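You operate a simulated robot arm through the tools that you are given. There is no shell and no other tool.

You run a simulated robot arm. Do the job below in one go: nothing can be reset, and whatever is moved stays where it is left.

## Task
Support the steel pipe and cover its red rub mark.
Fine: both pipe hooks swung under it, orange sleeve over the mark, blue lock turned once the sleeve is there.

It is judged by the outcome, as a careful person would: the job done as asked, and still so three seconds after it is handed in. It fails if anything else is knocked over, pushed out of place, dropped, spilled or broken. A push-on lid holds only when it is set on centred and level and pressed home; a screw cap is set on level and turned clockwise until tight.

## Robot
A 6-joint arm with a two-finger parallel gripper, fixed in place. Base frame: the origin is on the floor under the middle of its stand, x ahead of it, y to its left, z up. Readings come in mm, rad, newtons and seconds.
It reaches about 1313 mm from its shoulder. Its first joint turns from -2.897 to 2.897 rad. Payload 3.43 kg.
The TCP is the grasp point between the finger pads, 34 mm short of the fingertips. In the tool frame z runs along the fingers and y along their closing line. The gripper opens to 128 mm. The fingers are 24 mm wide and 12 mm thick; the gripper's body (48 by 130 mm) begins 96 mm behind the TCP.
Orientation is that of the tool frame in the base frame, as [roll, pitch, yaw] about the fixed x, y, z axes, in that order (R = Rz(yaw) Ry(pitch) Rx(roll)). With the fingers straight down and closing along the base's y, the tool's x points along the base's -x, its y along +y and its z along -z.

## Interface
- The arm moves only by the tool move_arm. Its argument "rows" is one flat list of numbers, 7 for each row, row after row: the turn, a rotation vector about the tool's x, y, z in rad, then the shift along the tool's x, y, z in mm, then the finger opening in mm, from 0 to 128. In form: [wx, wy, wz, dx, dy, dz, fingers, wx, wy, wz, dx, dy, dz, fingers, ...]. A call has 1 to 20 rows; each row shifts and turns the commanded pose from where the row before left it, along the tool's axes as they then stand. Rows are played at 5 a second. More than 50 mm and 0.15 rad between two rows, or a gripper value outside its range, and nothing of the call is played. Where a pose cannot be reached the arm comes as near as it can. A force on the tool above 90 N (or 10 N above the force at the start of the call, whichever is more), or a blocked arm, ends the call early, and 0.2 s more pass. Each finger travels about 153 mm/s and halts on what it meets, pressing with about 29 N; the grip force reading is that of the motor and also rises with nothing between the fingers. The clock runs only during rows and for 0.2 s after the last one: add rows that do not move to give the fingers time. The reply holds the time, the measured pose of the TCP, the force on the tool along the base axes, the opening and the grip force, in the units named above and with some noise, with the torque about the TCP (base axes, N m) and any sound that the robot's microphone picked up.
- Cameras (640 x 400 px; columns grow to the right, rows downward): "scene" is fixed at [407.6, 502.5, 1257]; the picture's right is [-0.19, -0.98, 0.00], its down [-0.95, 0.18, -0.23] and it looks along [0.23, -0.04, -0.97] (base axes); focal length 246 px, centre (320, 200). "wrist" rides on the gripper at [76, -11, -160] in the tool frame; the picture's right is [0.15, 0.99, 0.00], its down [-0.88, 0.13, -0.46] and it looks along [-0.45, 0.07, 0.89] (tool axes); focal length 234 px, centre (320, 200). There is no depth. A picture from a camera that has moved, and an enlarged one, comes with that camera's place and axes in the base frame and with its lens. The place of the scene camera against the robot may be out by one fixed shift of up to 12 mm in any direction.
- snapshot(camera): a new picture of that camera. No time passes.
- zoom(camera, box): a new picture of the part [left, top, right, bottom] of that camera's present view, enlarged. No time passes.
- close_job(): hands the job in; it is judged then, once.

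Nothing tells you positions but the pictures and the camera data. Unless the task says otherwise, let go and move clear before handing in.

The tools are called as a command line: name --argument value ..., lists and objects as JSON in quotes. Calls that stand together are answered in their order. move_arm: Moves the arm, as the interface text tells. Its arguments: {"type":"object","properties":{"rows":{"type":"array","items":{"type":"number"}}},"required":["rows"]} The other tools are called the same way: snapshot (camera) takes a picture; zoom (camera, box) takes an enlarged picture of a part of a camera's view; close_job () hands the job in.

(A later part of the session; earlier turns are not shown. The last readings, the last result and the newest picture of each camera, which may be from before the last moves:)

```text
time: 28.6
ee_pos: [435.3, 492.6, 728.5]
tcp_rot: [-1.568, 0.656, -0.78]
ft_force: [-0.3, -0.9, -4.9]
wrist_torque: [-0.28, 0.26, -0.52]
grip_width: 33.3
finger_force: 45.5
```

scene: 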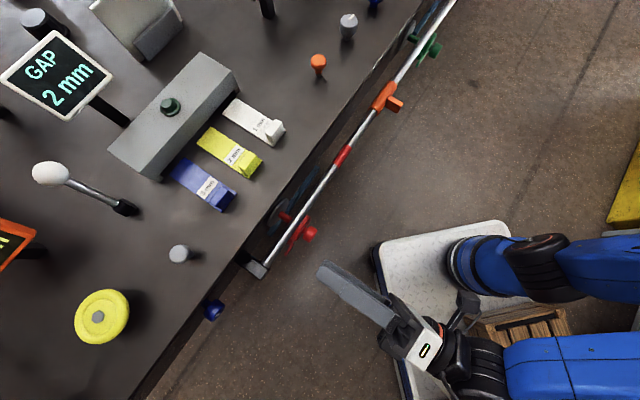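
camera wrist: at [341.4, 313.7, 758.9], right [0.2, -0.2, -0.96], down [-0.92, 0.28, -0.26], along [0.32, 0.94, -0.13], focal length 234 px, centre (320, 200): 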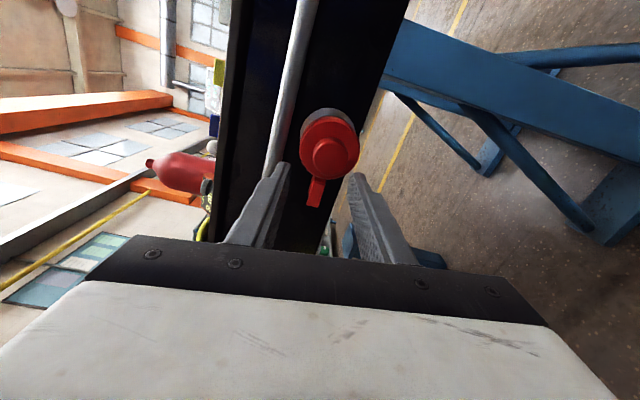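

move_arm --rows '[0, 0, 0.1, 0, 0.1, 0, 16, 0, 0, 0.1, 0, 0.1, 0, 16, 0, 0, 0.1, 0, 0, 0, 16, 0, 0, 0.1, 0, 0, 0, 16, 0, 0, 0, 0, 0, 0, 16]'

zoom --camera "scene" --box '[250, 190, 390, 320]'

```text
time: 29.8
ee_pos: [435.4, 492.3, 729.3]
tcp_rot: [-1.566, 1.059, -0.778]
ft_force: [23.7, 16.3, 22.1]
wrist_torque: [0.39, -0.43, -0.12]
grip_width: 33.3
finger_force: 45.9
```

```text
3.08 times, centred on (320, 255) of scene
camera zoom: at [407.6, 502.5, 1257.0], right [-0.19, -0.98, 0.0], down [-0.95, 0.18, -0.23], along [0.23, -0.04, -0.97], focal length 756 px, centre (320, 31)
```

zoom: 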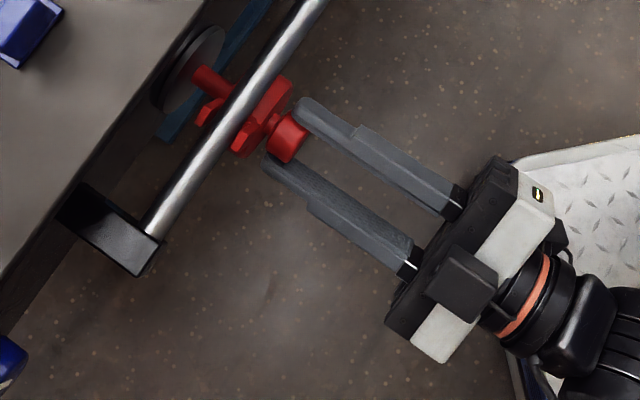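

move_arm --rows '[0, 0, 0.05, -0.9, -0.7, 0.6, 16, 0, 0, 0.05, 0, 0, 0.2, 16, 0, 0, 0.06, 0, 0, 0, 16, 0, 0, 0.06, 0, 0, 0, 16, 0, 0, 0, 0, 0, 0, 16]'

zoom --camera "scene" --box '[250, 190, 350, 290]'

zoom --camera "wrist" --box '[220, 80, 460, 230]'

```text
time: 31.0
ee_pos: [437.0, 493.4, 729.2]
tcp_rot: [-1.567, 1.277, -0.78]
ft_force: [8.1, 11.2, 14.3]
wrist_torque: [0.16, -0.14, 0.03]
grip_width: 33.3
finger_force: 45.3
```

```text
4.00 times, centred on (300, 240) of scene
camera zoom: at [407.6, 502.5, 1257.0], right [-0.19, -0.98, 0.0], down [-0.95, 0.18, -0.23], along [0.23, -0.04, -0.97], focal length 983 px, centre (400, 40)
```

zoom: 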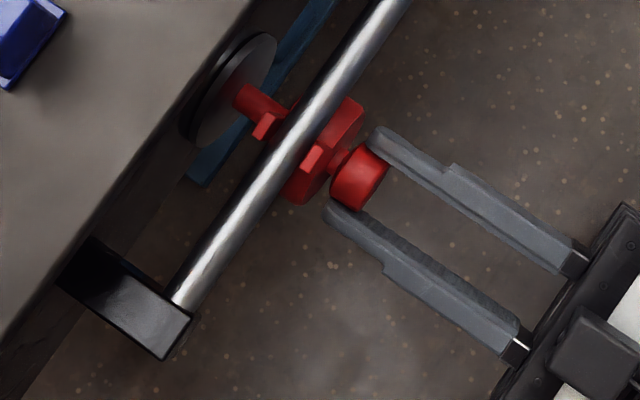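

```text
2.67 times, centred on (340, 155) of wrist
camera zoom: at [346.6, 356.3, 660.9], right [-0.64, 0.64, -0.43], down [-0.59, -0.05, 0.8], along [0.49, 0.77, 0.41], focal length 624 px, centre (267, 320)
```

zoom: 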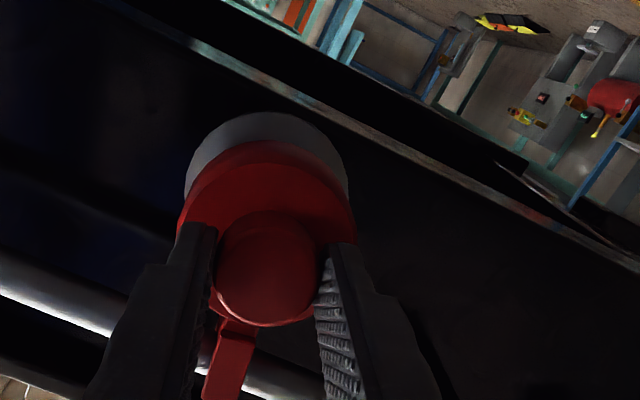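

The prongs now straddle the pipe at about 81°. I'll finish the last few degrees and watch for the stop.

move_arm --rows '[0, 0, 0.05, -0.5, 0, 0.2, 16, 0, 0, 0.05, 0, 0, 0, 16, 0, 0, 0.05, 0, 0, 0, 16, 0, 0, 0, 0, 0, 0, 16]'

zoom --camera "scene" --box '[250, 190, 350, 290]'

zoom --camera "wrist" --box '[220, 80, 460, 230]'

```text
time: 32.0
ee_pos: [436.0, 492.7, 729.2]
tcp_rot: [-1.579, 1.424, -0.789]
ft_force: [-5.9, -4.1, -5.0]
wrist_torque: [-0.21, 0.15, 0.09]
grip_width: 33.3
finger_force: 45.2
```

```text
4.00 times, centred on (300, 240) of scene
camera zoom: at [407.6, 502.5, 1257.0], right [-0.19, -0.98, 0.0], down [-0.95, 0.18, -0.23], along [0.23, -0.04, -0.97], focal length 983 px, centre (400, 40)
```

zoom: 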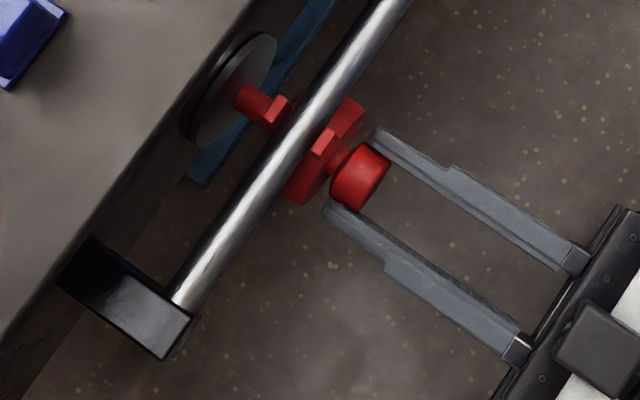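

```text
2.67 times, centred on (340, 155) of wrist
camera zoom: at [338.9, 363.7, 657.1], right [-0.68, 0.68, -0.29], down [-0.5, -0.14, 0.85], along [0.54, 0.72, 0.44], focal length 624 px, centre (267, 320)
```

zoom: 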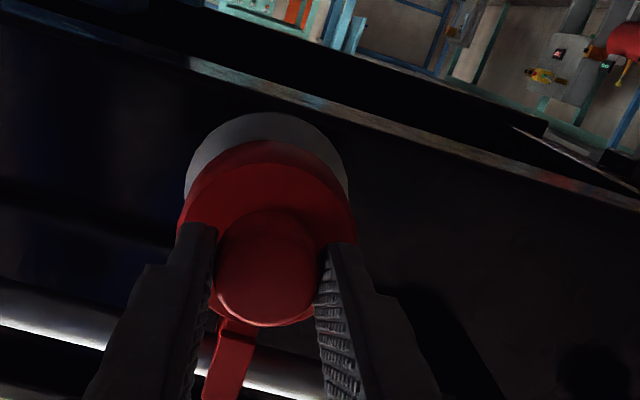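

The fork is vertical within measurement. I'll push a few degrees further to find out whether there is a stop.

move_arm --rows '[0, 0, 0.04, 0.3, 0, -0.2, 16, 0, 0, 0.03, 0, 0, 0, 16, 0, 0, 0, 0, 0, 0, 16]'

zoom --camera "scene" --box '[250, 190, 350, 290]'

zoom --camera "wrist" --box '[220, 80, 460, 230]'

```text
time: 32.8
ee_pos: [435.2, 492.1, 730.6]
tcp_rot: [-1.552, 1.496, -0.766]
ft_force: [-3.7, -1.1, 0.0]
wrist_torque: [-0.55, -0.63, 0.05]
grip_width: 33.3
finger_force: 45.0
```

```text
4.00 times, centred on (300, 240) of scene
camera zoom: at [407.6, 502.5, 1257.0], right [-0.19, -0.98, 0.0], down [-0.95, 0.18, -0.23], along [0.23, -0.04, -0.97], focal length 983 px, centre (400, 40)
```

zoom: 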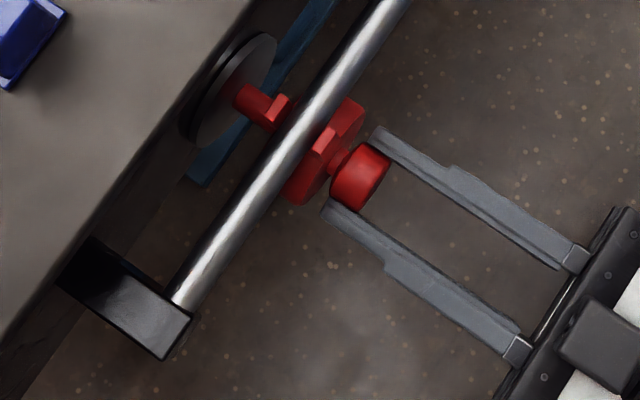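

```text
2.67 times, centred on (340, 155) of wrist
camera zoom: at [335.2, 367.6, 656.1], right [-0.69, 0.69, -0.22], down [-0.46, -0.18, 0.87], along [0.56, 0.7, 0.45], focal length 624 px, centre (267, 320)
```

zoom: 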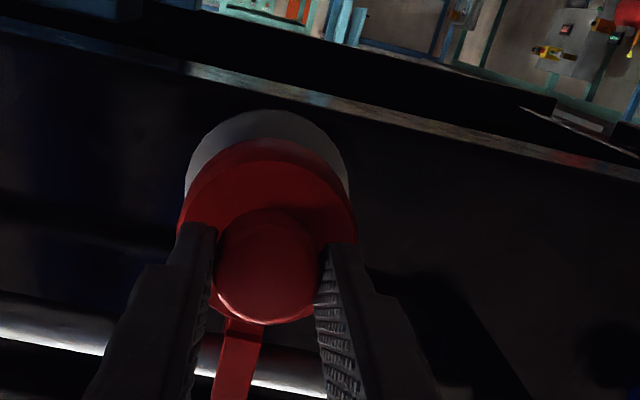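

A resisting torque of about 0.8 N·m shows the hook is at its stop. I'll let go and check that it stays there.

move_arm --rows '[0, 0, -0.01, 0, 0, 0, 26, 0, 0, 0, 0, 0, 0, 36, 0, 0, 0, 0, 0, 0, 46, 0, 0, 0, 0, 0, 0, 50, 0, 0, 0, 0, 0, 0, 50]'

zoom --camera "scene" --box '[250, 190, 350, 290]'

zoom --camera "wrist" --box '[220, 80, 460, 230]'

```text
time: 34.0
ee_pos: [436.1, 492.1, 729.7]
tcp_rot: [-1.558, 1.486, -0.774]
ft_force: [-0.3, -0.2, 0.4]
wrist_torque: [-0.01, 0.01, 0.0]
grip_width: 50.0
finger_force: 0.1
```

```text
4.00 times, centred on (300, 240) of scene
camera zoom: at [407.6, 502.5, 1257.0], right [-0.19, -0.98, 0.0], down [-0.95, 0.18, -0.23], along [0.23, -0.04, -0.97], focal length 983 px, centre (400, 40)
```

zoom: 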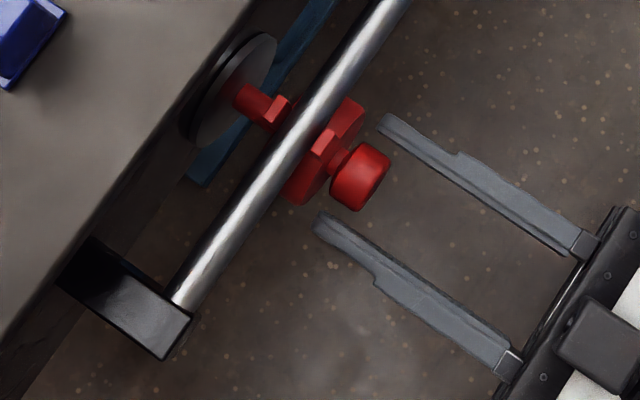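

```text
2.67 times, centred on (340, 155) of wrist
camera zoom: at [335.8, 367.2, 656.0], right [-0.69, 0.69, -0.23], down [-0.47, -0.18, 0.87], along [0.55, 0.7, 0.44], focal length 624 px, centre (267, 320)
```

zoom: 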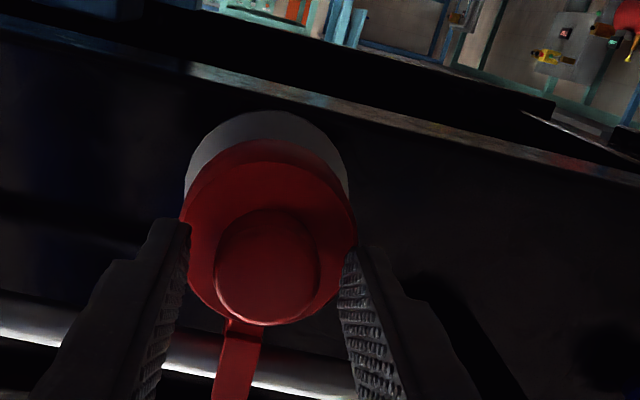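

The red hook stays up with the pipe in its fork. I'll back away carefully before heading to the green hook.

move_arm --rows '[0, 0, 0, 0, 0, 0, 64, 0, 0, 0, 0, 0, -8, 64, 0, 0, 0, 0, 0, -8, 64, 0, 0, 0, 0, 0, -8, 64, 0, 0, 0, 0, 0, -8, 64]'

snapshot --camera "wrist"

```text
time: 35.2
ee_pos: [411.7, 480.5, 734.1]
tcp_rot: [-1.574, 1.485, -0.79]
ft_force: [0.2, 0.1, 0.3]
wrist_torque: [0.03, 0.0, 0.05]
grip_width: 64.0
finger_force: 0.1
out of reach, approached as far as the arm can: row 4, 5
```

```text
taken
camera wrist: at [311.9, 355.2, 659.9], right [-0.69, 0.69, -0.23], down [-0.47, -0.18, 0.87], along [0.56, 0.7, 0.44], focal length 234 px, centre (320, 200)
```

wrist: 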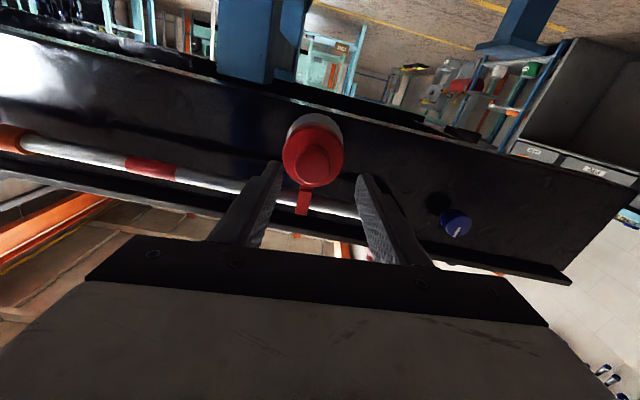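

move_arm --rows '[0, 0, 0, -12, 0, -15, 64, 0, 0, 0, -12, 0, -20, 64, 0, 0, 0, -12, 0, -20, 64, 0, 0, 0, 4.1, -47.5, 0, 64, 0, 0, 0, 4.1, -47.5, 0, 64, 0, 0, 0, 4.1, -47.5, 0, 64, 0, 0, 0, 4.1, -47.5, 0, 64, 0, 0, 0, 4.1, -47.5, 0, 64, 0, 0, 0, 4.1, -47.5, 0, 64, 0, 0, 0, 4.1, -47.5, 0, 64, 0, 0, 0, 4.1, -47.5, 0, 64]'

snapshot --camera "wrist"

snapshot --camera "scene"

```text
time: 37.6
ee_pos: [616.3, 340.4, 873.0]
tcp_rot: [-1.603, 1.484, -0.832]
ft_force: [-0.4, -0.2, 0.2]
wrist_torque: [-0.01, 0.0, 0.0]
grip_width: 64.2
finger_force: 0.2
out of reach, approached as far as the arm can: row 1, 2, 3, 4, 5, 6, 7, 8, 9, 10, 11
```

```text
taken
camera wrist: at [513.9, 216.4, 800.1], right [-0.68, 0.7, -0.23], down [-0.47, -0.17, 0.87], along [0.57, 0.7, 0.44], focal length 234 px, centre (320, 200)
```

wrist: 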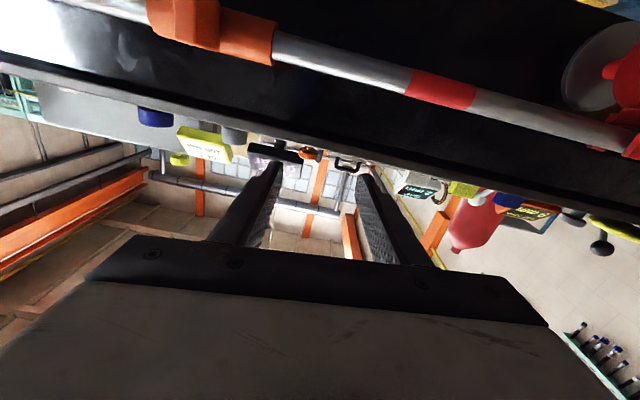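

```text
taken
```

scene: 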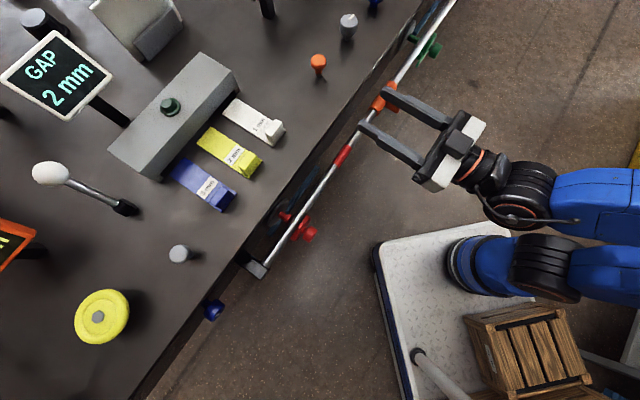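

The reach limit made the arm ride upward, but it is clear of everything and the red hook is still in place. Heading along the pipe takes the arm away from its base, so I'll move toward the green hook at this height and check the pose.

move_arm --rows '[0, 0, 0, 3.5, -40, 0, 64, 0, 0, 0, 3.5, -40, 0, 64, 0, 0, 0, 3.5, -40, 0, 64]'

zoom --camera "scene" --box '[240, 60, 480, 290]'

```text
time: 38.4
ee_pos: [609.0, 326.0, 890.7]
tcp_rot: [-1.607, 1.486, -0.838]
ft_force: [-0.4, 0.4, 0.1]
wrist_torque: [0.02, -0.02, 0.01]
grip_width: 63.9
finger_force: 0.0
out of reach, approached as far as the arm can: row 1, 2, 3
```

```text
1.74 times, centred on (360, 175) of scene
camera zoom: at [407.6, 502.5, 1257.0], right [-0.19, -0.98, 0.0], down [-0.95, 0.18, -0.23], along [0.23, -0.04, -0.97], focal length 427 px, centre (250, 244)
```

zoom: 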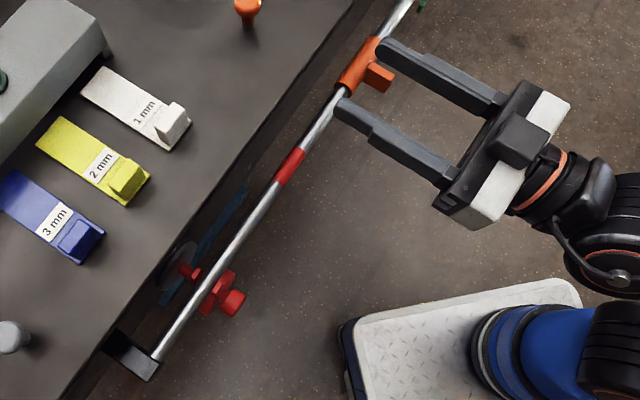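

The arm is still clipped here, which suggests a wrist-joint limit at this roll. I'll roll the tool back counter-clockwise in this free space, then try moving along the pipe again.

move_arm --rows '[0, 0, -0.131, 0, 0, 0, 64, 0, 0, -0.131, 0, 0, 0, 64, 0, 0, -0.131, 0, 0, 0, 64, 0, 0, -0.131, 0, 0, 0, 64, 0, 0, -0.131, 0, 0, 0, 64, 0, 0, -0.131, 0, 0, 0, 64, 0, 0, -0.131, 0, 0, 0, 64, 0, 0, -0.131, 0, 0, 0, 64, 0, 0, -0.131, 0, 0, 0, 64, 0, 0, -0.131, 0, 0, 0, 64, 0, 0, -0.131, 0, 0, 0, 64, 0, 0, -0.131, 0, 0, 0, 64]'

snapshot --camera "wrist"

```text
time: 41.0
ee_pos: [604.7, 328.4, 890.2]
tcp_rot: [-1.574, -0.091, -0.79]
ft_force: [-0.5, -0.3, 0.7]
wrist_torque: [-0.01, 0.0, 0.01]
grip_width: 63.9
finger_force: 0.2
out of reach, approached as far as the arm can: row 1
```

```text
taken
camera wrist: at [544.0, 163.4, 909.2], right [0.16, -0.17, -0.97], down [-0.93, 0.29, -0.21], along [0.32, 0.94, -0.11], focal length 234 px, centre (320, 200)
```

wrist: 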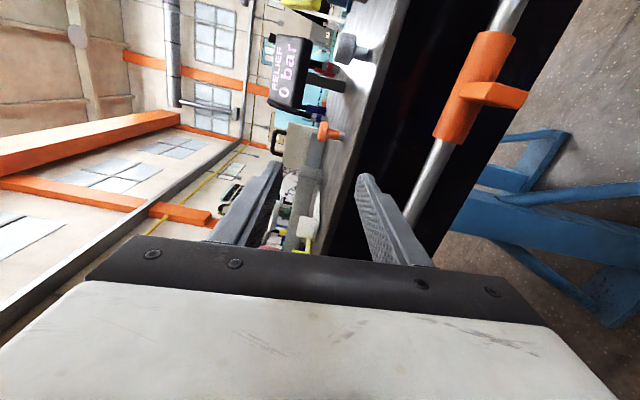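

move_arm --rows '[0, 0, 0, 40, 3.5, -10, 64, 0, 0, 0, 40, 3.5, -10, 64, 0, 0, 0, 40, 3.5, -10, 64]'

snapshot --camera "wrist"

```text
time: 41.8
ee_pos: [592.8, 290.7, 922.1]
tcp_rot: [-1.573, -0.088, -0.802]
ft_force: [-1.6, -0.5, 0.0]
wrist_torque: [0.01, -0.03, 0.0]
grip_width: 64.0
finger_force: 0.0
out of reach, approached as far as the arm can: row 1, 2, 3
```

```text
taken
camera wrist: at [530.0, 125.4, 940.2], right [0.16, -0.17, -0.97], down [-0.93, 0.31, -0.21], along [0.33, 0.94, -0.11], focal length 234 px, centre (320, 200)
```

wrist: 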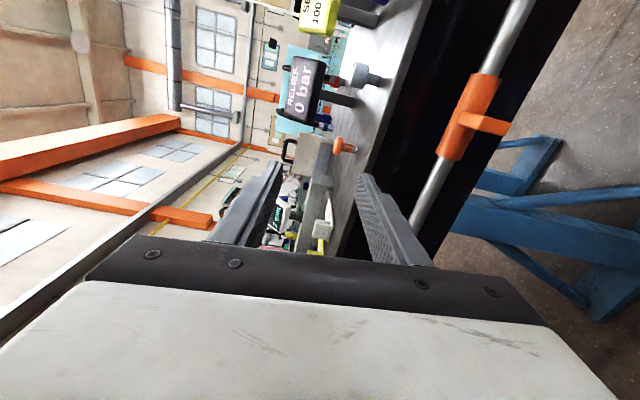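

I now think the limit is a minimum distance between the wrist and the shoulder, since the arm seems to be mounted ahead of the origin. Tilting the tool downward lifts the wrist away from the shoulder, so I'll tilt, travel along the pipe, and level out near the green hook.

move_arm --rows '[-0.13, 0, 0, 0, 0, 0, 64, -0.13, 0, 0, 0, 0, 0, 64, -0.13, 0, 0, 0, 0, 0, 64, -0.13, 0, 0, 0, 0, 0, 64, -0.13, 0, 0, 0, 0, 0, 64, -0.13, 0, 0, 0, 0, 0, 64, 0, 0, 0, 43, 0, 0, 64, 0, 0, 0, 43, 0, 0, 64, 0, 0, 0, 43, 0, 0, 64]'

snapshot --camera "wrist"

snapshot --camera "scene"

```text
time: 43.8
ee_pos: [687.6, 191.8, 934.2]
tcp_rot: [-2.21, -0.099, -0.818]
ft_force: [0.7, -0.2, -0.3]
wrist_torque: [0.0, -0.05, 0.0]
grip_width: 64.2
finger_force: 0.0
out of reach, approached as far as the arm can: row 3, 4
```

```text
taken
camera wrist: at [643.6, 61.1, 1046.5], right [-0.28, -0.57, -0.77], down [-0.93, 0.35, 0.08], along [0.22, 0.75, -0.63], focal length 234 px, centre (320, 200)
```

wrist: 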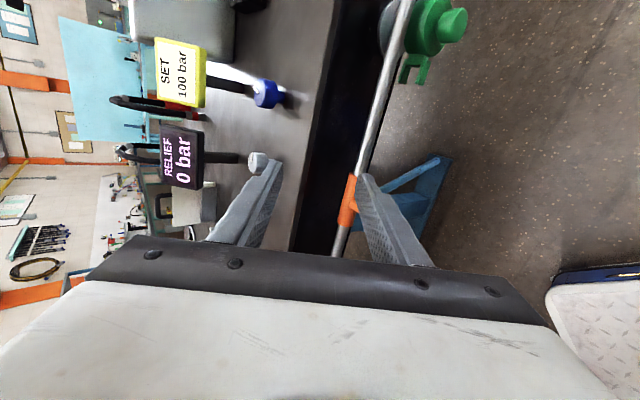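

```text
taken
```

scene: 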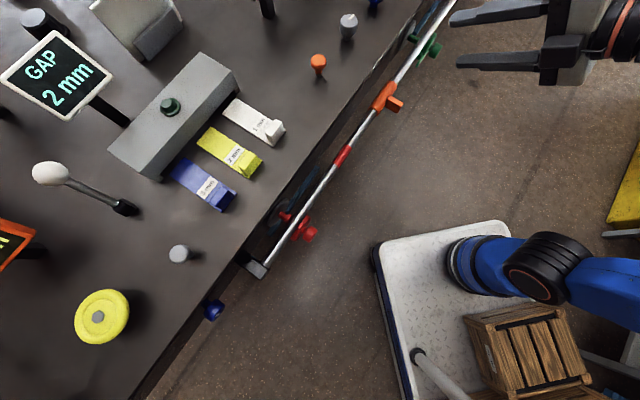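

That freed it up. Now I'll look closely at the green hook from here.

zoom --camera "wrist" --box '[340, 0, 500, 100]'

zoom --camera "wrist" --box '[260, 120, 420, 220]'

```text
4.00 times, centred on (420, 50) of wrist
camera zoom: at [643.6, 61.1, 1046.5], right [-0.28, -0.57, -0.77], down [-0.93, 0.35, 0.08], along [0.22, 0.75, -0.63], focal length 937 px, centre (-80, 800)
```

zoom: 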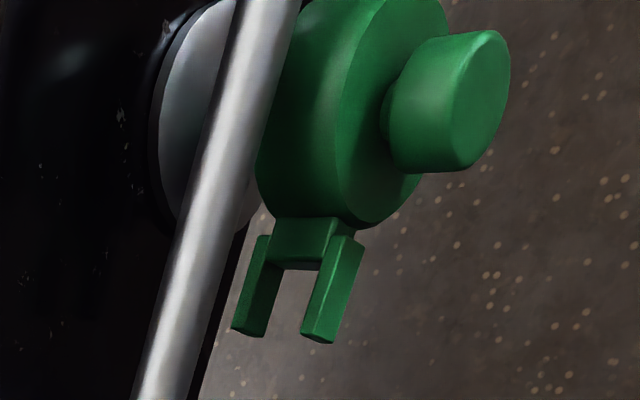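

```text
4.00 times, centred on (340, 170) of wrist
camera zoom: at [643.6, 61.1, 1046.5], right [-0.28, -0.57, -0.77], down [-0.93, 0.35, 0.08], along [0.22, 0.75, -0.63], focal length 937 px, centre (240, 320)
```

zoom: 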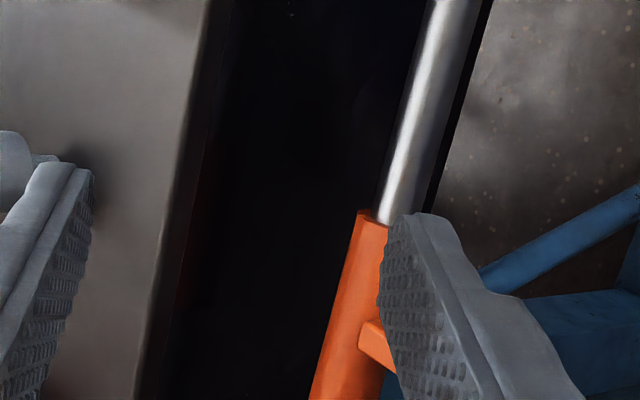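

move_arm --rows '[0, 0, 0, 41.5, 22.2, 12.5, 64, 0, 0, 0, 41.5, 22.2, 12.5, 64, 0, 0, 0, 41.5, 22.2, 12.5, 64, 0, 0, 0, 41.5, 22.2, 12.5, 64, 0.13, 0, 0, 0, 0, 0, 64, 0.13, 0, 0, 0, 0, 0, 64, 0.13, 0, 0, 0, 0, 0, 64, 0.13, 0, 0, 0, 0, 0, 64, 0.12, 0, 0, 0, 0, 0, 64]'

snapshot --camera "wrist"

snapshot --camera "scene"

```text
time: 45.8
ee_pos: [791.1, 78.3, 884.6]
tcp_rot: [-2.179, -0.094, -0.835]
ft_force: [-0.5, 0.0, 0.1]
wrist_torque: [0.02, 0.01, -0.01]
grip_width: 64.2
finger_force: 0.1
out of reach, approached as far as the arm can: row 4, 5, 6, 7, 8, 9
```

```text
taken
camera wrist: at [743.5, -54.3, 993.1], right [-0.27, -0.54, -0.79], down [-0.93, 0.36, 0.07], along [0.25, 0.76, -0.6], focal length 234 px, centre (320, 200)
```

wrist: 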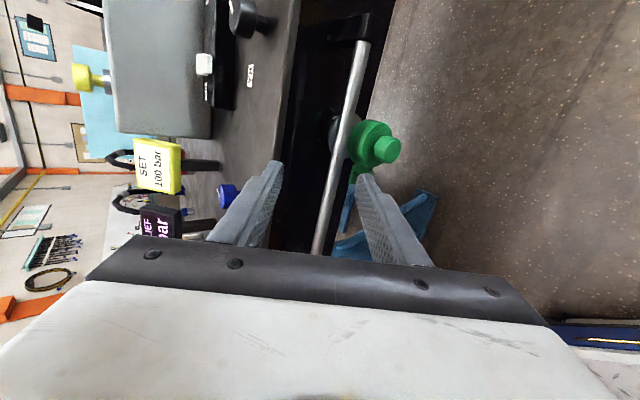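

```text
taken
```

scene: 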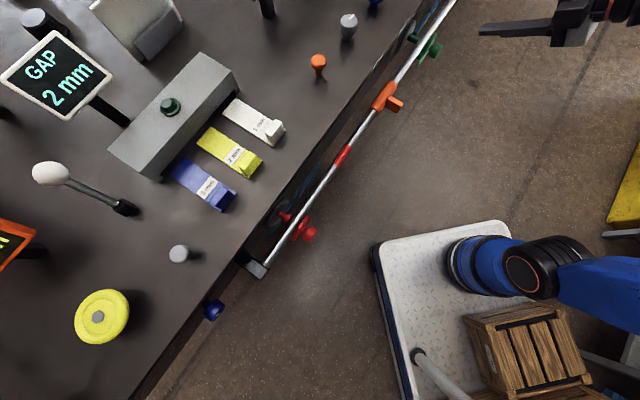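

The levelled pose cannot be reached at this end. Instead I'll grip the green knob from above with the fingers pointing down and roll the tool about the knob's axis, leaning left to start and right at the end. First I'll set the tool vertical in free space.

move_arm --rows '[-0.12, 0, 0, 0, 0, 0, 64, -0.12, 0, 0, 0, 0, 0, 64, -0.12, 0, 0, 0, 0, 0, 64, -0.12, 0, 0, 0, 0, 0, 64, -0.12, 0, 0, 0, 0, 0, 64, -0.12, 0, 0, 0, 0, 0, 64, -0.12, 0, 0, 0, 0, 0, 64, -0.12, 0, 0, 0, 0, 0, 64]'

snapshot --camera "wrist"

```text
time: 47.6
ee_pos: [791.5, 78.0, 885.7]
tcp_rot: [3.141, -0.095, -0.833]
ft_force: [-0.2, -0.8, 0.9]
wrist_torque: [0.02, -0.04, 0.01]
grip_width: 64.0
finger_force: 0.0
```

```text
taken
camera wrist: at [840.3, 40.8, 1052.8], right [-0.64, -0.77, 0.01], down [-0.71, 0.59, 0.37], along [-0.29, 0.23, -0.93], focal length 234 px, centre (320, 200)
```

wrist: 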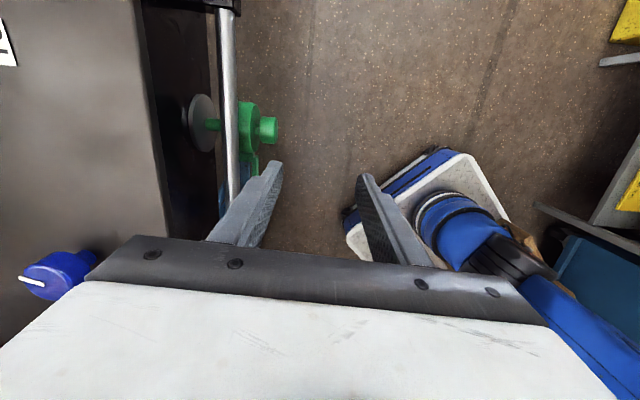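

The tool is now pointing straight down. I'll turn it so the camera side faces away from the bench, with the fingers closing along the pipe direction.

move_arm --rows '[0, 0, 0.127, 0, 0, 0, 64, 0, 0, 0.127, 0, 0, 0, 64, 0, 0, 0.127, 0, 0, 0, 64, 0, 0, 0.127, 0, 0, 0, 64, 0, 0, 0.127, 0, 0, 0, 64, 0, 0, 0.127, 0, 0, 0, 64, 0, 0, 0.127, 0, 0, 0, 64, 0, 0, 0.127, 0, 0, 0, 64, 0, 0, 0.127, 0, 0, 0, 64, 0, 0, 0.127, 0, 0, 0, 64, 0, 0, 0.127, 0, 0, 0, 64, 0, 0, 0.127, 0, 0, 0, 64]'

snapshot --camera "wrist"

snapshot --camera "scene"

```text
time: 50.2
ee_pos: [791.4, 79.1, 886.6]
tcp_rot: [-3.046, -0.002, -2.359]
ft_force: [-0.1, 0.4, 0.1]
wrist_torque: [0.01, 0.01, 0.0]
grip_width: 63.5
finger_force: 0.1
```

```text
taken
camera wrist: at [735.4, 28.1, 1046.7], right [-0.8, 0.6, -0.09], down [0.5, 0.74, 0.44], along [0.33, 0.3, -0.89], focal length 234 px, centre (320, 200)
```

wrist: 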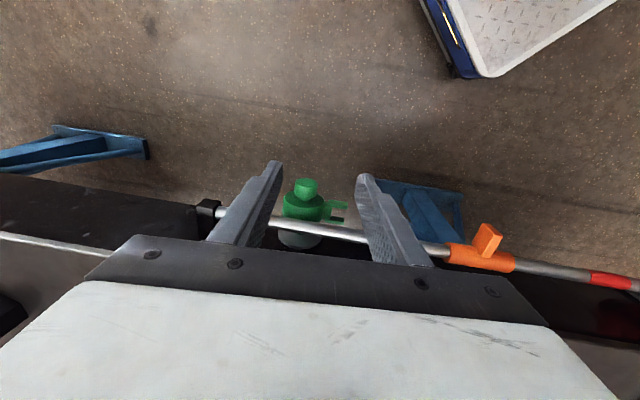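

```text
taken
```

scene: 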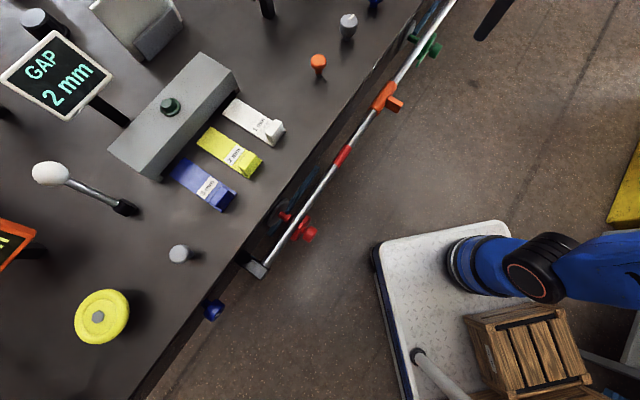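

zoom --camera "wrist" --box '[250, 160, 410, 260]'

zoom --camera "wrist" --box '[420, 200, 640, 340]'

zoom --camera "wrist" --box '[180, 180, 300, 260]'

```text
4.00 times, centred on (330, 210) of wrist
camera zoom: at [735.4, 28.1, 1046.7], right [-0.8, 0.6, -0.09], down [0.5, 0.74, 0.44], along [0.33, 0.3, -0.89], focal length 937 px, centre (280, 160)
```

zoom: 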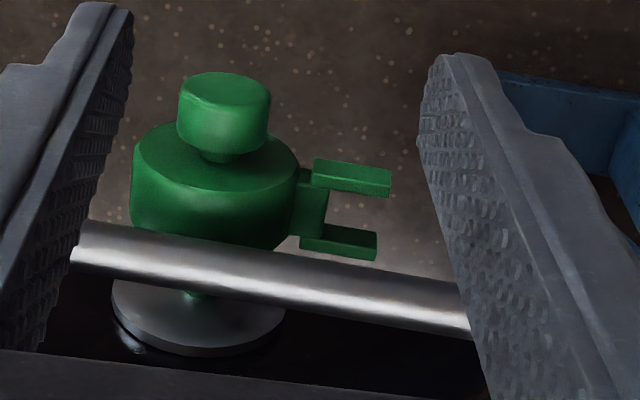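

```text
2.86 times, centred on (530, 270) of wrist
camera zoom: at [735.4, 28.1, 1046.7], right [-0.8, 0.6, -0.09], down [0.5, 0.74, 0.44], along [0.33, 0.3, -0.89], focal length 669 px, centre (-280, 0)
```

zoom: 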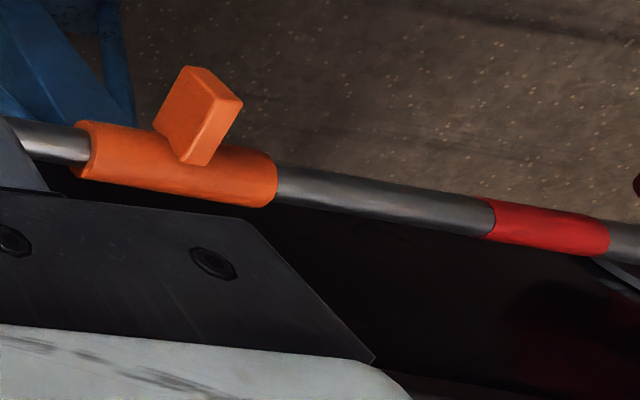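

```text
5.00 times, centred on (240, 220) of wrist
camera zoom: at [735.4, 28.1, 1046.7], right [-0.8, 0.6, -0.09], down [0.5, 0.74, 0.44], along [0.33, 0.3, -0.89], focal length 1171 px, centre (720, 100)
```

zoom: 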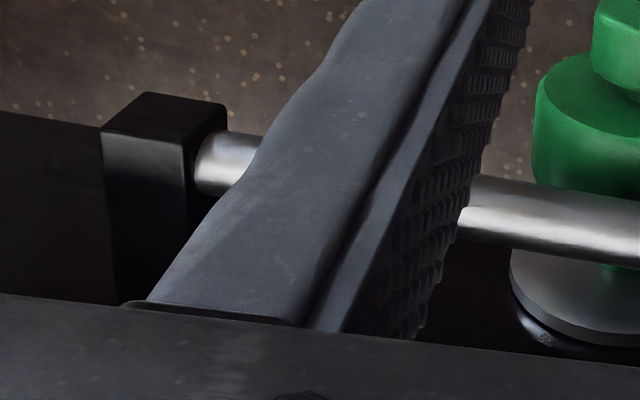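

I have a clear view: the knob face is near (851, 102, 729), with the fork opening toward the sleeve. I'll rehearse the lean-left to lean-right swing here in free space, to be sure the joints allow the whole range before touching the knob.

move_arm --rows '[0, -0.14, 0, 0, 0, 0, 64, 0.129, 0, -0.018, 0, 0, 0, 64, 0.129, 0, -0.018, 0, 0, 0, 64, 0.129, 0, -0.018, 0, 0, 0, 64, 0.129, 0, -0.018, 0, 0, 0, 64, 0.129, 0, -0.018, 0, 0, 0, 64, 0.129, 0, -0.018, 0, 0, 0, 64]'

snapshot --camera "wrist"

```text
time: 51.8
ee_pos: [791.2, 78.2, 885.2]
tcp_rot: [-2.26, 0.089, -2.251]
ft_force: [-0.5, 0.2, 1.1]
wrist_torque: [0.02, 0.01, -0.04]
grip_width: 63.9
finger_force: 0.1
```

```text
taken
camera wrist: at [647.5, 85.3, 989.7], right [-0.54, 0.34, -0.77], down [0.2, 0.94, 0.27], along [0.82, -0.01, -0.58], focal length 234 px, centre (320, 200)
```

wrist: 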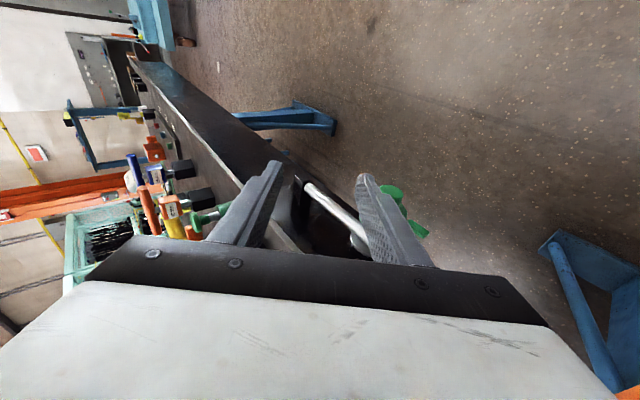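

The start lean is reachable. Now I'll rehearse the end lean.

move_arm --rows '[-0.1257, 0, 0.0177, 0, 0, 0, 64, -0.1257, 0, 0.0177, 0, 0, 0, 64, -0.1257, 0, 0.0177, 0, 0, 0, 64, -0.1257, 0, 0.0177, 0, 0, 0, 64, -0.1257, 0, 0.0177, 0, 0, 0, 64, -0.1257, 0, 0.0177, 0, 0, 0, 64, -0.1257, 0, 0.0177, 0, 0, 0, 64, -0.1257, 0, 0.0177, 0, 0, 0, 64, -0.1257, 0, 0.0177, 0, 0, 0, 64, -0.1257, 0, 0.0177, 0, 0, 0, 64, -0.1257, 0, 0.0177, 0, 0, 0, 64, -0.1257, 0, 0.0177, 0, 0, 0, 64, -0.1257, 0, 0.0177, 0, 0, 0, 64]'

snapshot --camera "wrist"

```text
time: 54.6
ee_pos: [791.8, 79.4, 886.0]
tcp_rot: [2.361, 0.1, -2.459]
ft_force: [0.4, 0.0, 0.1]
wrist_torque: [-0.02, -0.03, -0.02]
grip_width: 64.1
finger_force: 0.0
```

```text
taken
camera wrist: at [800.7, -68.8, 984.3], right [-0.61, 0.41, 0.68], down [0.79, 0.35, 0.5], along [-0.03, 0.84, -0.54], focal length 234 px, centre (320, 200)
```

wrist: 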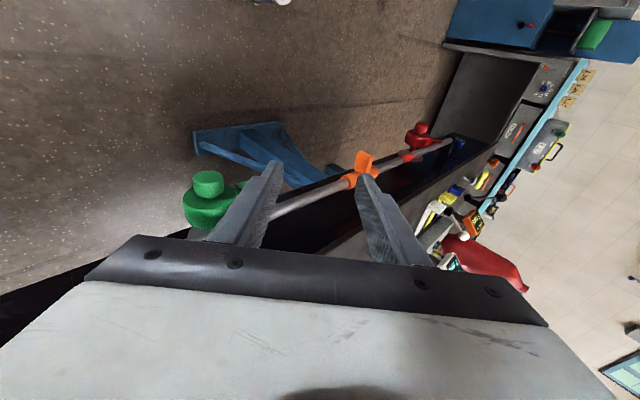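

Both ends of the swing are reachable. I'll return to the left-leaning start pose.

move_arm --rows '[0.1257, 0, -0.0177, 0, 0, 0, 64, 0.1257, 0, -0.0177, 0, 0, 0, 64, 0.1257, 0, -0.0177, 0, 0, 0, 64, 0.1257, 0, -0.0177, 0, 0, 0, 64, 0.1257, 0, -0.0177, 0, 0, 0, 64, 0.1257, 0, -0.0177, 0, 0, 0, 64, 0.1257, 0, -0.0177, 0, 0, 0, 64, 0.1257, 0, -0.0177, 0, 0, 0, 64, 0.1257, 0, -0.0177, 0, 0, 0, 64, 0.1257, 0, -0.0177, 0, 0, 0, 64, 0.1257, 0, -0.0177, 0, 0, 0, 64, 0.1257, 0, -0.0177, 0, 0, 0, 64, 0.1257, 0, -0.0177, 0, 0, 0, 64]'

```text
time: 57.4
ee_pos: [790.8, 79.0, 886.8]
tcp_rot: [-2.259, 0.089, -2.25]
ft_force: [-0.3, -0.1, 0.3]
wrist_torque: [0.0, 0.03, 0.02]
grip_width: 63.9
finger_force: 0.1
```

move_arm --rows '[0, 0, 0, -14.1, 34.7, 17.7, 50, 0, 0, 0, -14.1, 34.7, 17.7, 50, 0, 0, 0, -14.2, 34.6, 17.6, 50, 0, 0, 0, 0, 0, 0, 50]'

snapshot --camera "wrist"

zoom --camera "wrist" --box '[220, 80, 460, 230]'

zoom --camera "scene" --box '[380, 0, 500, 100]'

```text
time: 58.4
ee_pos: [804.6, 136.1, 778.0]
tcp_rot: [-2.263, 0.087, -2.249]
ft_force: [-0.8, 0.4, 0.4]
wrist_torque: [-0.02, 0.01, 0.01]
grip_width: 50.1
finger_force: 0.1
```

```text
taken
camera wrist: at [660.9, 142.0, 881.2], right [-0.54, 0.34, -0.77], down [0.2, 0.94, 0.27], along [0.82, -0.01, -0.58], focal length 234 px, centre (320, 200)
```

wrist: 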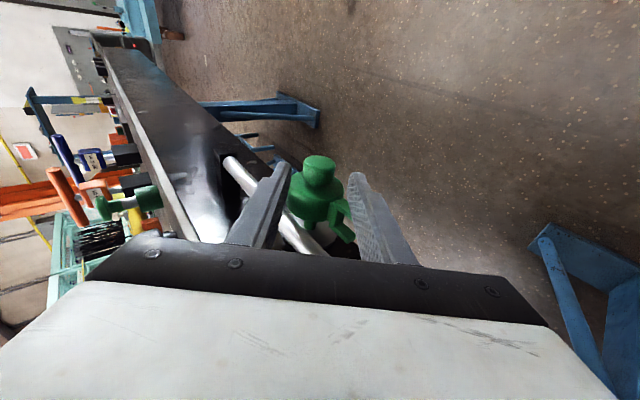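

```text
2.67 times, centred on (340, 155) of wrist
camera zoom: at [660.9, 142.0, 881.2], right [-0.54, 0.34, -0.77], down [0.2, 0.94, 0.27], along [0.82, -0.01, -0.58], focal length 624 px, centre (267, 320)
```

zoom: 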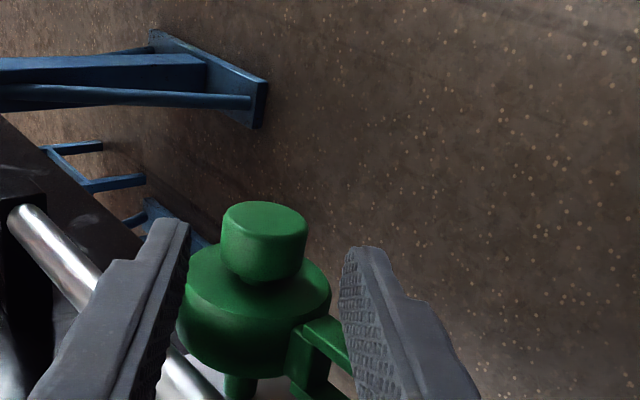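

```text
4.00 times, centred on (440, 50) of scene
camera zoom: at [407.6, 502.5, 1257.0], right [-0.19, -0.98, 0.0], down [-0.95, 0.18, -0.23], along [0.23, -0.04, -0.97], focal length 983 px, centre (-160, 800)
```

zoom: 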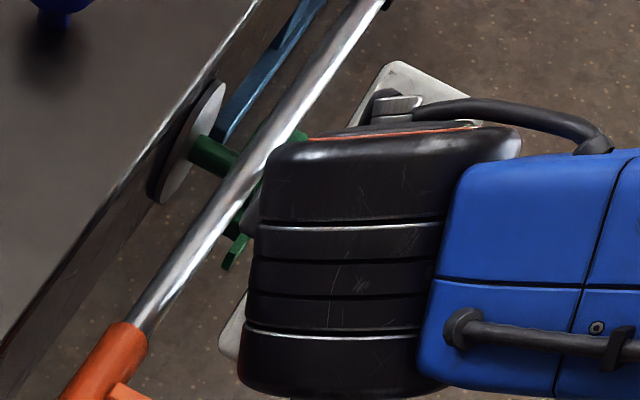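

The knob is centred between the fingers. I'll advance along the fingers to straddle it.

move_arm --rows '[0, 0, 0, 0, 0, 19, 52, 0, 0, 0, 0, 0, 19, 52, 0, 0, 0, 0, 0, 0, 52]'

zoom --camera "wrist" --box '[220, 80, 460, 230]'

```text
time: 59.2
ee_pos: [829.3, 118.1, 753.1]
tcp_rot: [-2.263, 0.089, -2.253]
ft_force: [-0.4, -1.1, -0.3]
wrist_torque: [0.02, 0.01, 0.0]
grip_width: 51.9
finger_force: 0.0
```

```text
2.67 times, centred on (340, 155) of wrist
camera zoom: at [685.4, 125.1, 856.8], right [-0.54, 0.34, -0.77], down [0.2, 0.94, 0.27], along [0.82, -0.01, -0.58], focal length 624 px, centre (267, 320)
```

zoom: 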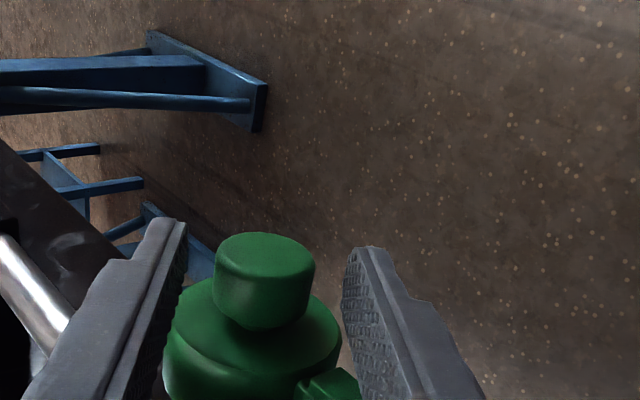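

move_arm --rows '[0, 0, 0, 0, 0, 13, 52, 0, 0, 0, 0, 0, 13, 52, 0, 0, 0, 0, 0, 12, 52, 0, 0, 0, 0, 0, 0, 52]'

zoom --camera "wrist" --box '[220, 110, 460, 260]'

```text
time: 60.2
ee_pos: [853.3, 101.3, 727.9]
tcp_rot: [-2.263, 0.087, -2.252]
ft_force: [-1.8, -1.7, 0.5]
wrist_torque: [0.07, -0.08, 0.15]
grip_width: 52.0
finger_force: 0.1
```

```text
2.67 times, centred on (340, 185) of wrist
camera zoom: at [709.5, 108.3, 831.9], right [-0.54, 0.34, -0.77], down [0.2, 0.94, 0.27], along [0.82, -0.01, -0.58], focal length 624 px, centre (267, 240)
```

zoom: 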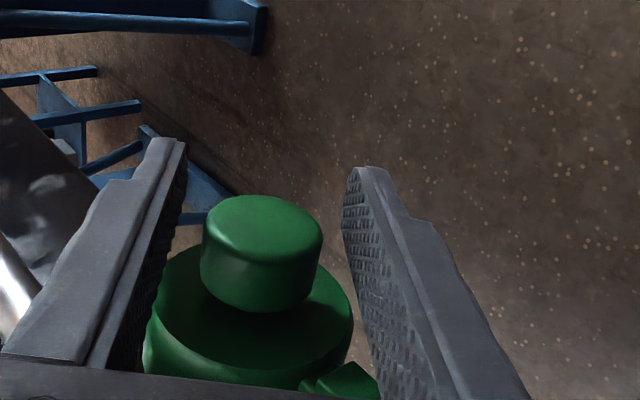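

move_arm --rows '[0, 0, 0, 0, 0, 0, 44, 0, 0, 0, 0, 0, 0, 36, 0, 0, 0, 0, 0, 0, 28, 0, 0, 0, 0, 0, 0, 20, 0, 0, 0, 0, 0, 0, 18]'

zoom --camera "wrist" --box '[220, 110, 460, 260]'

```text
time: 61.4
ee_pos: [852.8, 100.7, 728.2]
tcp_rot: [-2.262, 0.087, -2.251]
ft_force: [6.2, -8.6, 9.0]
wrist_torque: [0.03, 0.07, -0.25]
grip_width: 33.1
finger_force: 45.0
```

```text
2.67 times, centred on (340, 185) of wrist
camera zoom: at [709.6, 108.0, 832.2], right [-0.54, 0.34, -0.77], down [0.2, 0.94, 0.27], along [0.82, -0.01, -0.58], focal length 624 px, centre (267, 240)
```

zoom: 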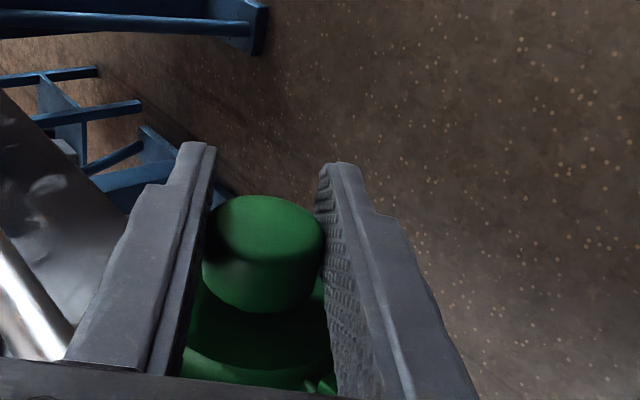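

move_arm --rows '[0, 0, 0, 0, -0.6, -0.5, 16, 0, 0, 0, 0, -0.5, -0.5, 16, 0, 0, 0, 0, 0, 0, 16]'

```text
time: 62.2
ee_pos: [854.2, 100.7, 727.7]
tcp_rot: [-2.264, 0.084, -2.251]
ft_force: [19.1, -12.3, -8.6]
wrist_torque: [0.3, -0.32, 0.68]
grip_width: 33.3
finger_force: 45.3
```

move_arm --rows '[0, 0, 0, 0, -0.4, 0.7, 16, 0, 0, 0, 0, -0.2, 0.2, 16, 0, 0, 0, 0, 0, 0, 16]'

```text
time: 63.0
ee_pos: [854.5, 100.4, 728.3]
tcp_rot: [-2.265, 0.087, -2.253]
ft_force: [0.1, 0.0, -10.0]
wrist_torque: [-0.24, 0.34, -0.27]
grip_width: 33.3
finger_force: 45.1
```

The grip is good and the load is low. I'll start rolling the green knob clockwise about its own axis.

move_arm --rows '[-0.0792, 0, 0.0111, 0, 0, 0, 16, -0.0792, 0, 0.0111, 0, 0, 0, 16, -0.0792, 0, 0.0111, 0, 0, 0, 16, 0, 0, 0, 0, 0, 0, 16]'

zoom --camera "wrist" --box '[220, 110, 460, 260]'

zoom --camera "scene" --box '[380, 0, 500, 100]'

```text
time: 64.0
ee_pos: [853.1, 101.2, 728.6]
tcp_rot: [-2.505, 0.108, -2.275]
ft_force: [-13.8, 10.2, -22.7]
wrist_torque: [-0.1, 0.0, 0.25]
grip_width: 33.4
finger_force: 45.1
```

```text
2.67 times, centred on (340, 185) of wrist
camera zoom: at [729.2, 88.7, 854.5], right [-0.66, 0.45, -0.6], down [0.26, 0.89, 0.38], along [0.71, 0.1, -0.7], focal length 624 px, centre (267, 240)
```

zoom: 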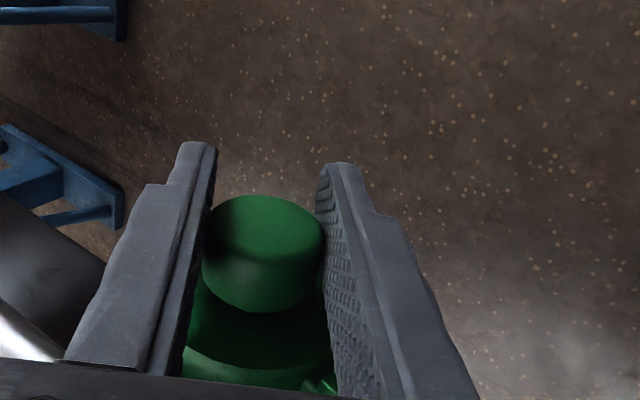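

```text
4.00 times, centred on (440, 50) of scene
camera zoom: at [407.6, 502.5, 1257.0], right [-0.19, -0.98, 0.0], down [-0.95, 0.18, -0.23], along [0.23, -0.04, -0.97], focal length 983 px, centre (-160, 800)
```

zoom: 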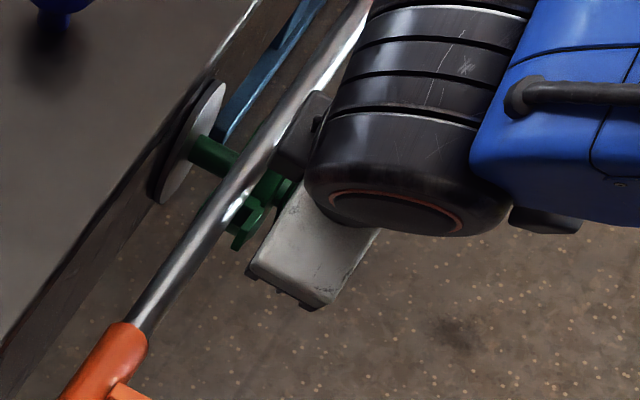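

The hook follows. The side load shows the knob axis sits a few mm behind the TCP, so I'll relieve that and add compensation to each step.

move_arm --rows '[0, 0, 0, 0, 1.0, 0.2, 16, 0, 0, 0, 0, 0.7, 0.2, 16, 0, 0, 0, 0, 0, 0, 16]'

```text
time: 64.8
ee_pos: [853.1, 101.5, 728.6]
tcp_rot: [-2.502, 0.112, -2.275]
ft_force: [-9.6, 3.7, -6.4]
wrist_torque: [-0.54, 0.51, -0.21]
grip_width: 33.3
finger_force: 45.0
```

move_arm --rows '[-0.0792, 0, 0.0111, 0, 0.5, 0, 16, -0.0792, 0, 0.0111, 0, 0.4, 0, 16, -0.0792, 0, 0.0111, 0, 0.4, 0, 16, -0.0792, 0, 0.0111, 0, 0.4, 0, 16, 0, 0, 0, 0, 0, 0, 16]'

zoom --camera "scene" --box '[380, 0, 500, 100]'

```text
time: 66.0
ee_pos: [852.9, 101.9, 728.3]
tcp_rot: [-2.823, 0.132, -2.316]
ft_force: [14.7, -12.9, 11.0]
wrist_torque: [0.0, 0.06, -0.28]
grip_width: 33.0
finger_force: 44.6
```

```text
4.00 times, centred on (440, 50) of scene
camera zoom: at [407.6, 502.5, 1257.0], right [-0.19, -0.98, 0.0], down [-0.95, 0.18, -0.23], along [0.23, -0.04, -0.97], focal length 983 px, centre (-160, 800)
```

zoom: 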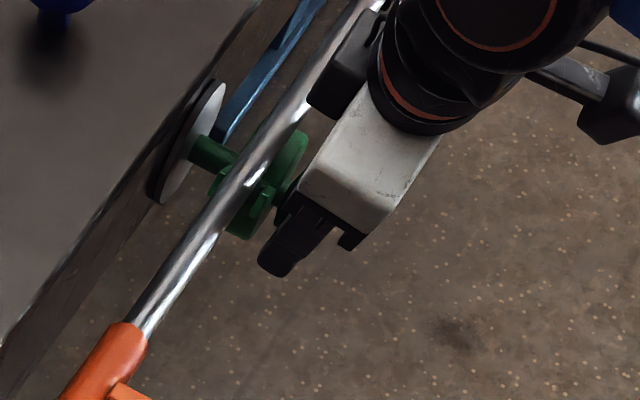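

move_arm --rows '[0, 0, 0, 0, -0.8, 0, 16, 0, 0, 0, 0, -0.6, 0, 16, -0.0594, 0, 0.0083, 0, 0, 0, 16, -0.0792, 0, 0.0111, 0, 0, 0, 16, 0, 0, 0, 0, 0, 0, 16]'

```text
time: 67.2
ee_pos: [851.9, 102.5, 728.3]
tcp_rot: [-2.966, 0.135, -2.334]
ft_force: [5.3, -0.2, 12.4]
wrist_torque: [0.24, -0.22, -0.05]
grip_width: 32.9
finger_force: 45.4
```

move_arm --rows '[-0.0792, 0, 0.0111, 0, 0, -0.3, 16, -0.0792, 0, 0.0111, 0, 0, 0, 16, -0.0792, 0, 0.0111, 0, 0, 0, 16, 0, 0, 0, 0, 0, 0, 16]'

zoom --camera "scene" --box '[380, 0, 500, 100]'

```text
time: 68.2
ee_pos: [851.9, 103.3, 727.1]
tcp_rot: [3.073, 0.139, -2.369]
ft_force: [3.4, 14.3, 7.8]
wrist_torque: [0.06, -0.14, -0.01]
grip_width: 32.8
finger_force: 44.7
```

```text
4.00 times, centred on (440, 50) of scene
camera zoom: at [407.6, 502.5, 1257.0], right [-0.19, -0.98, 0.0], down [-0.95, 0.18, -0.23], along [0.23, -0.04, -0.97], focal length 983 px, centre (-160, 800)
```

zoom: 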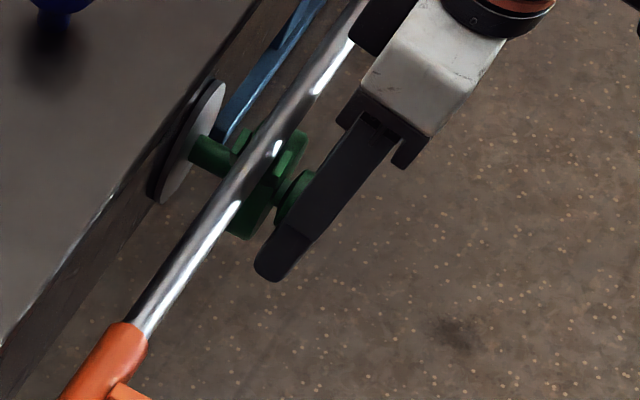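

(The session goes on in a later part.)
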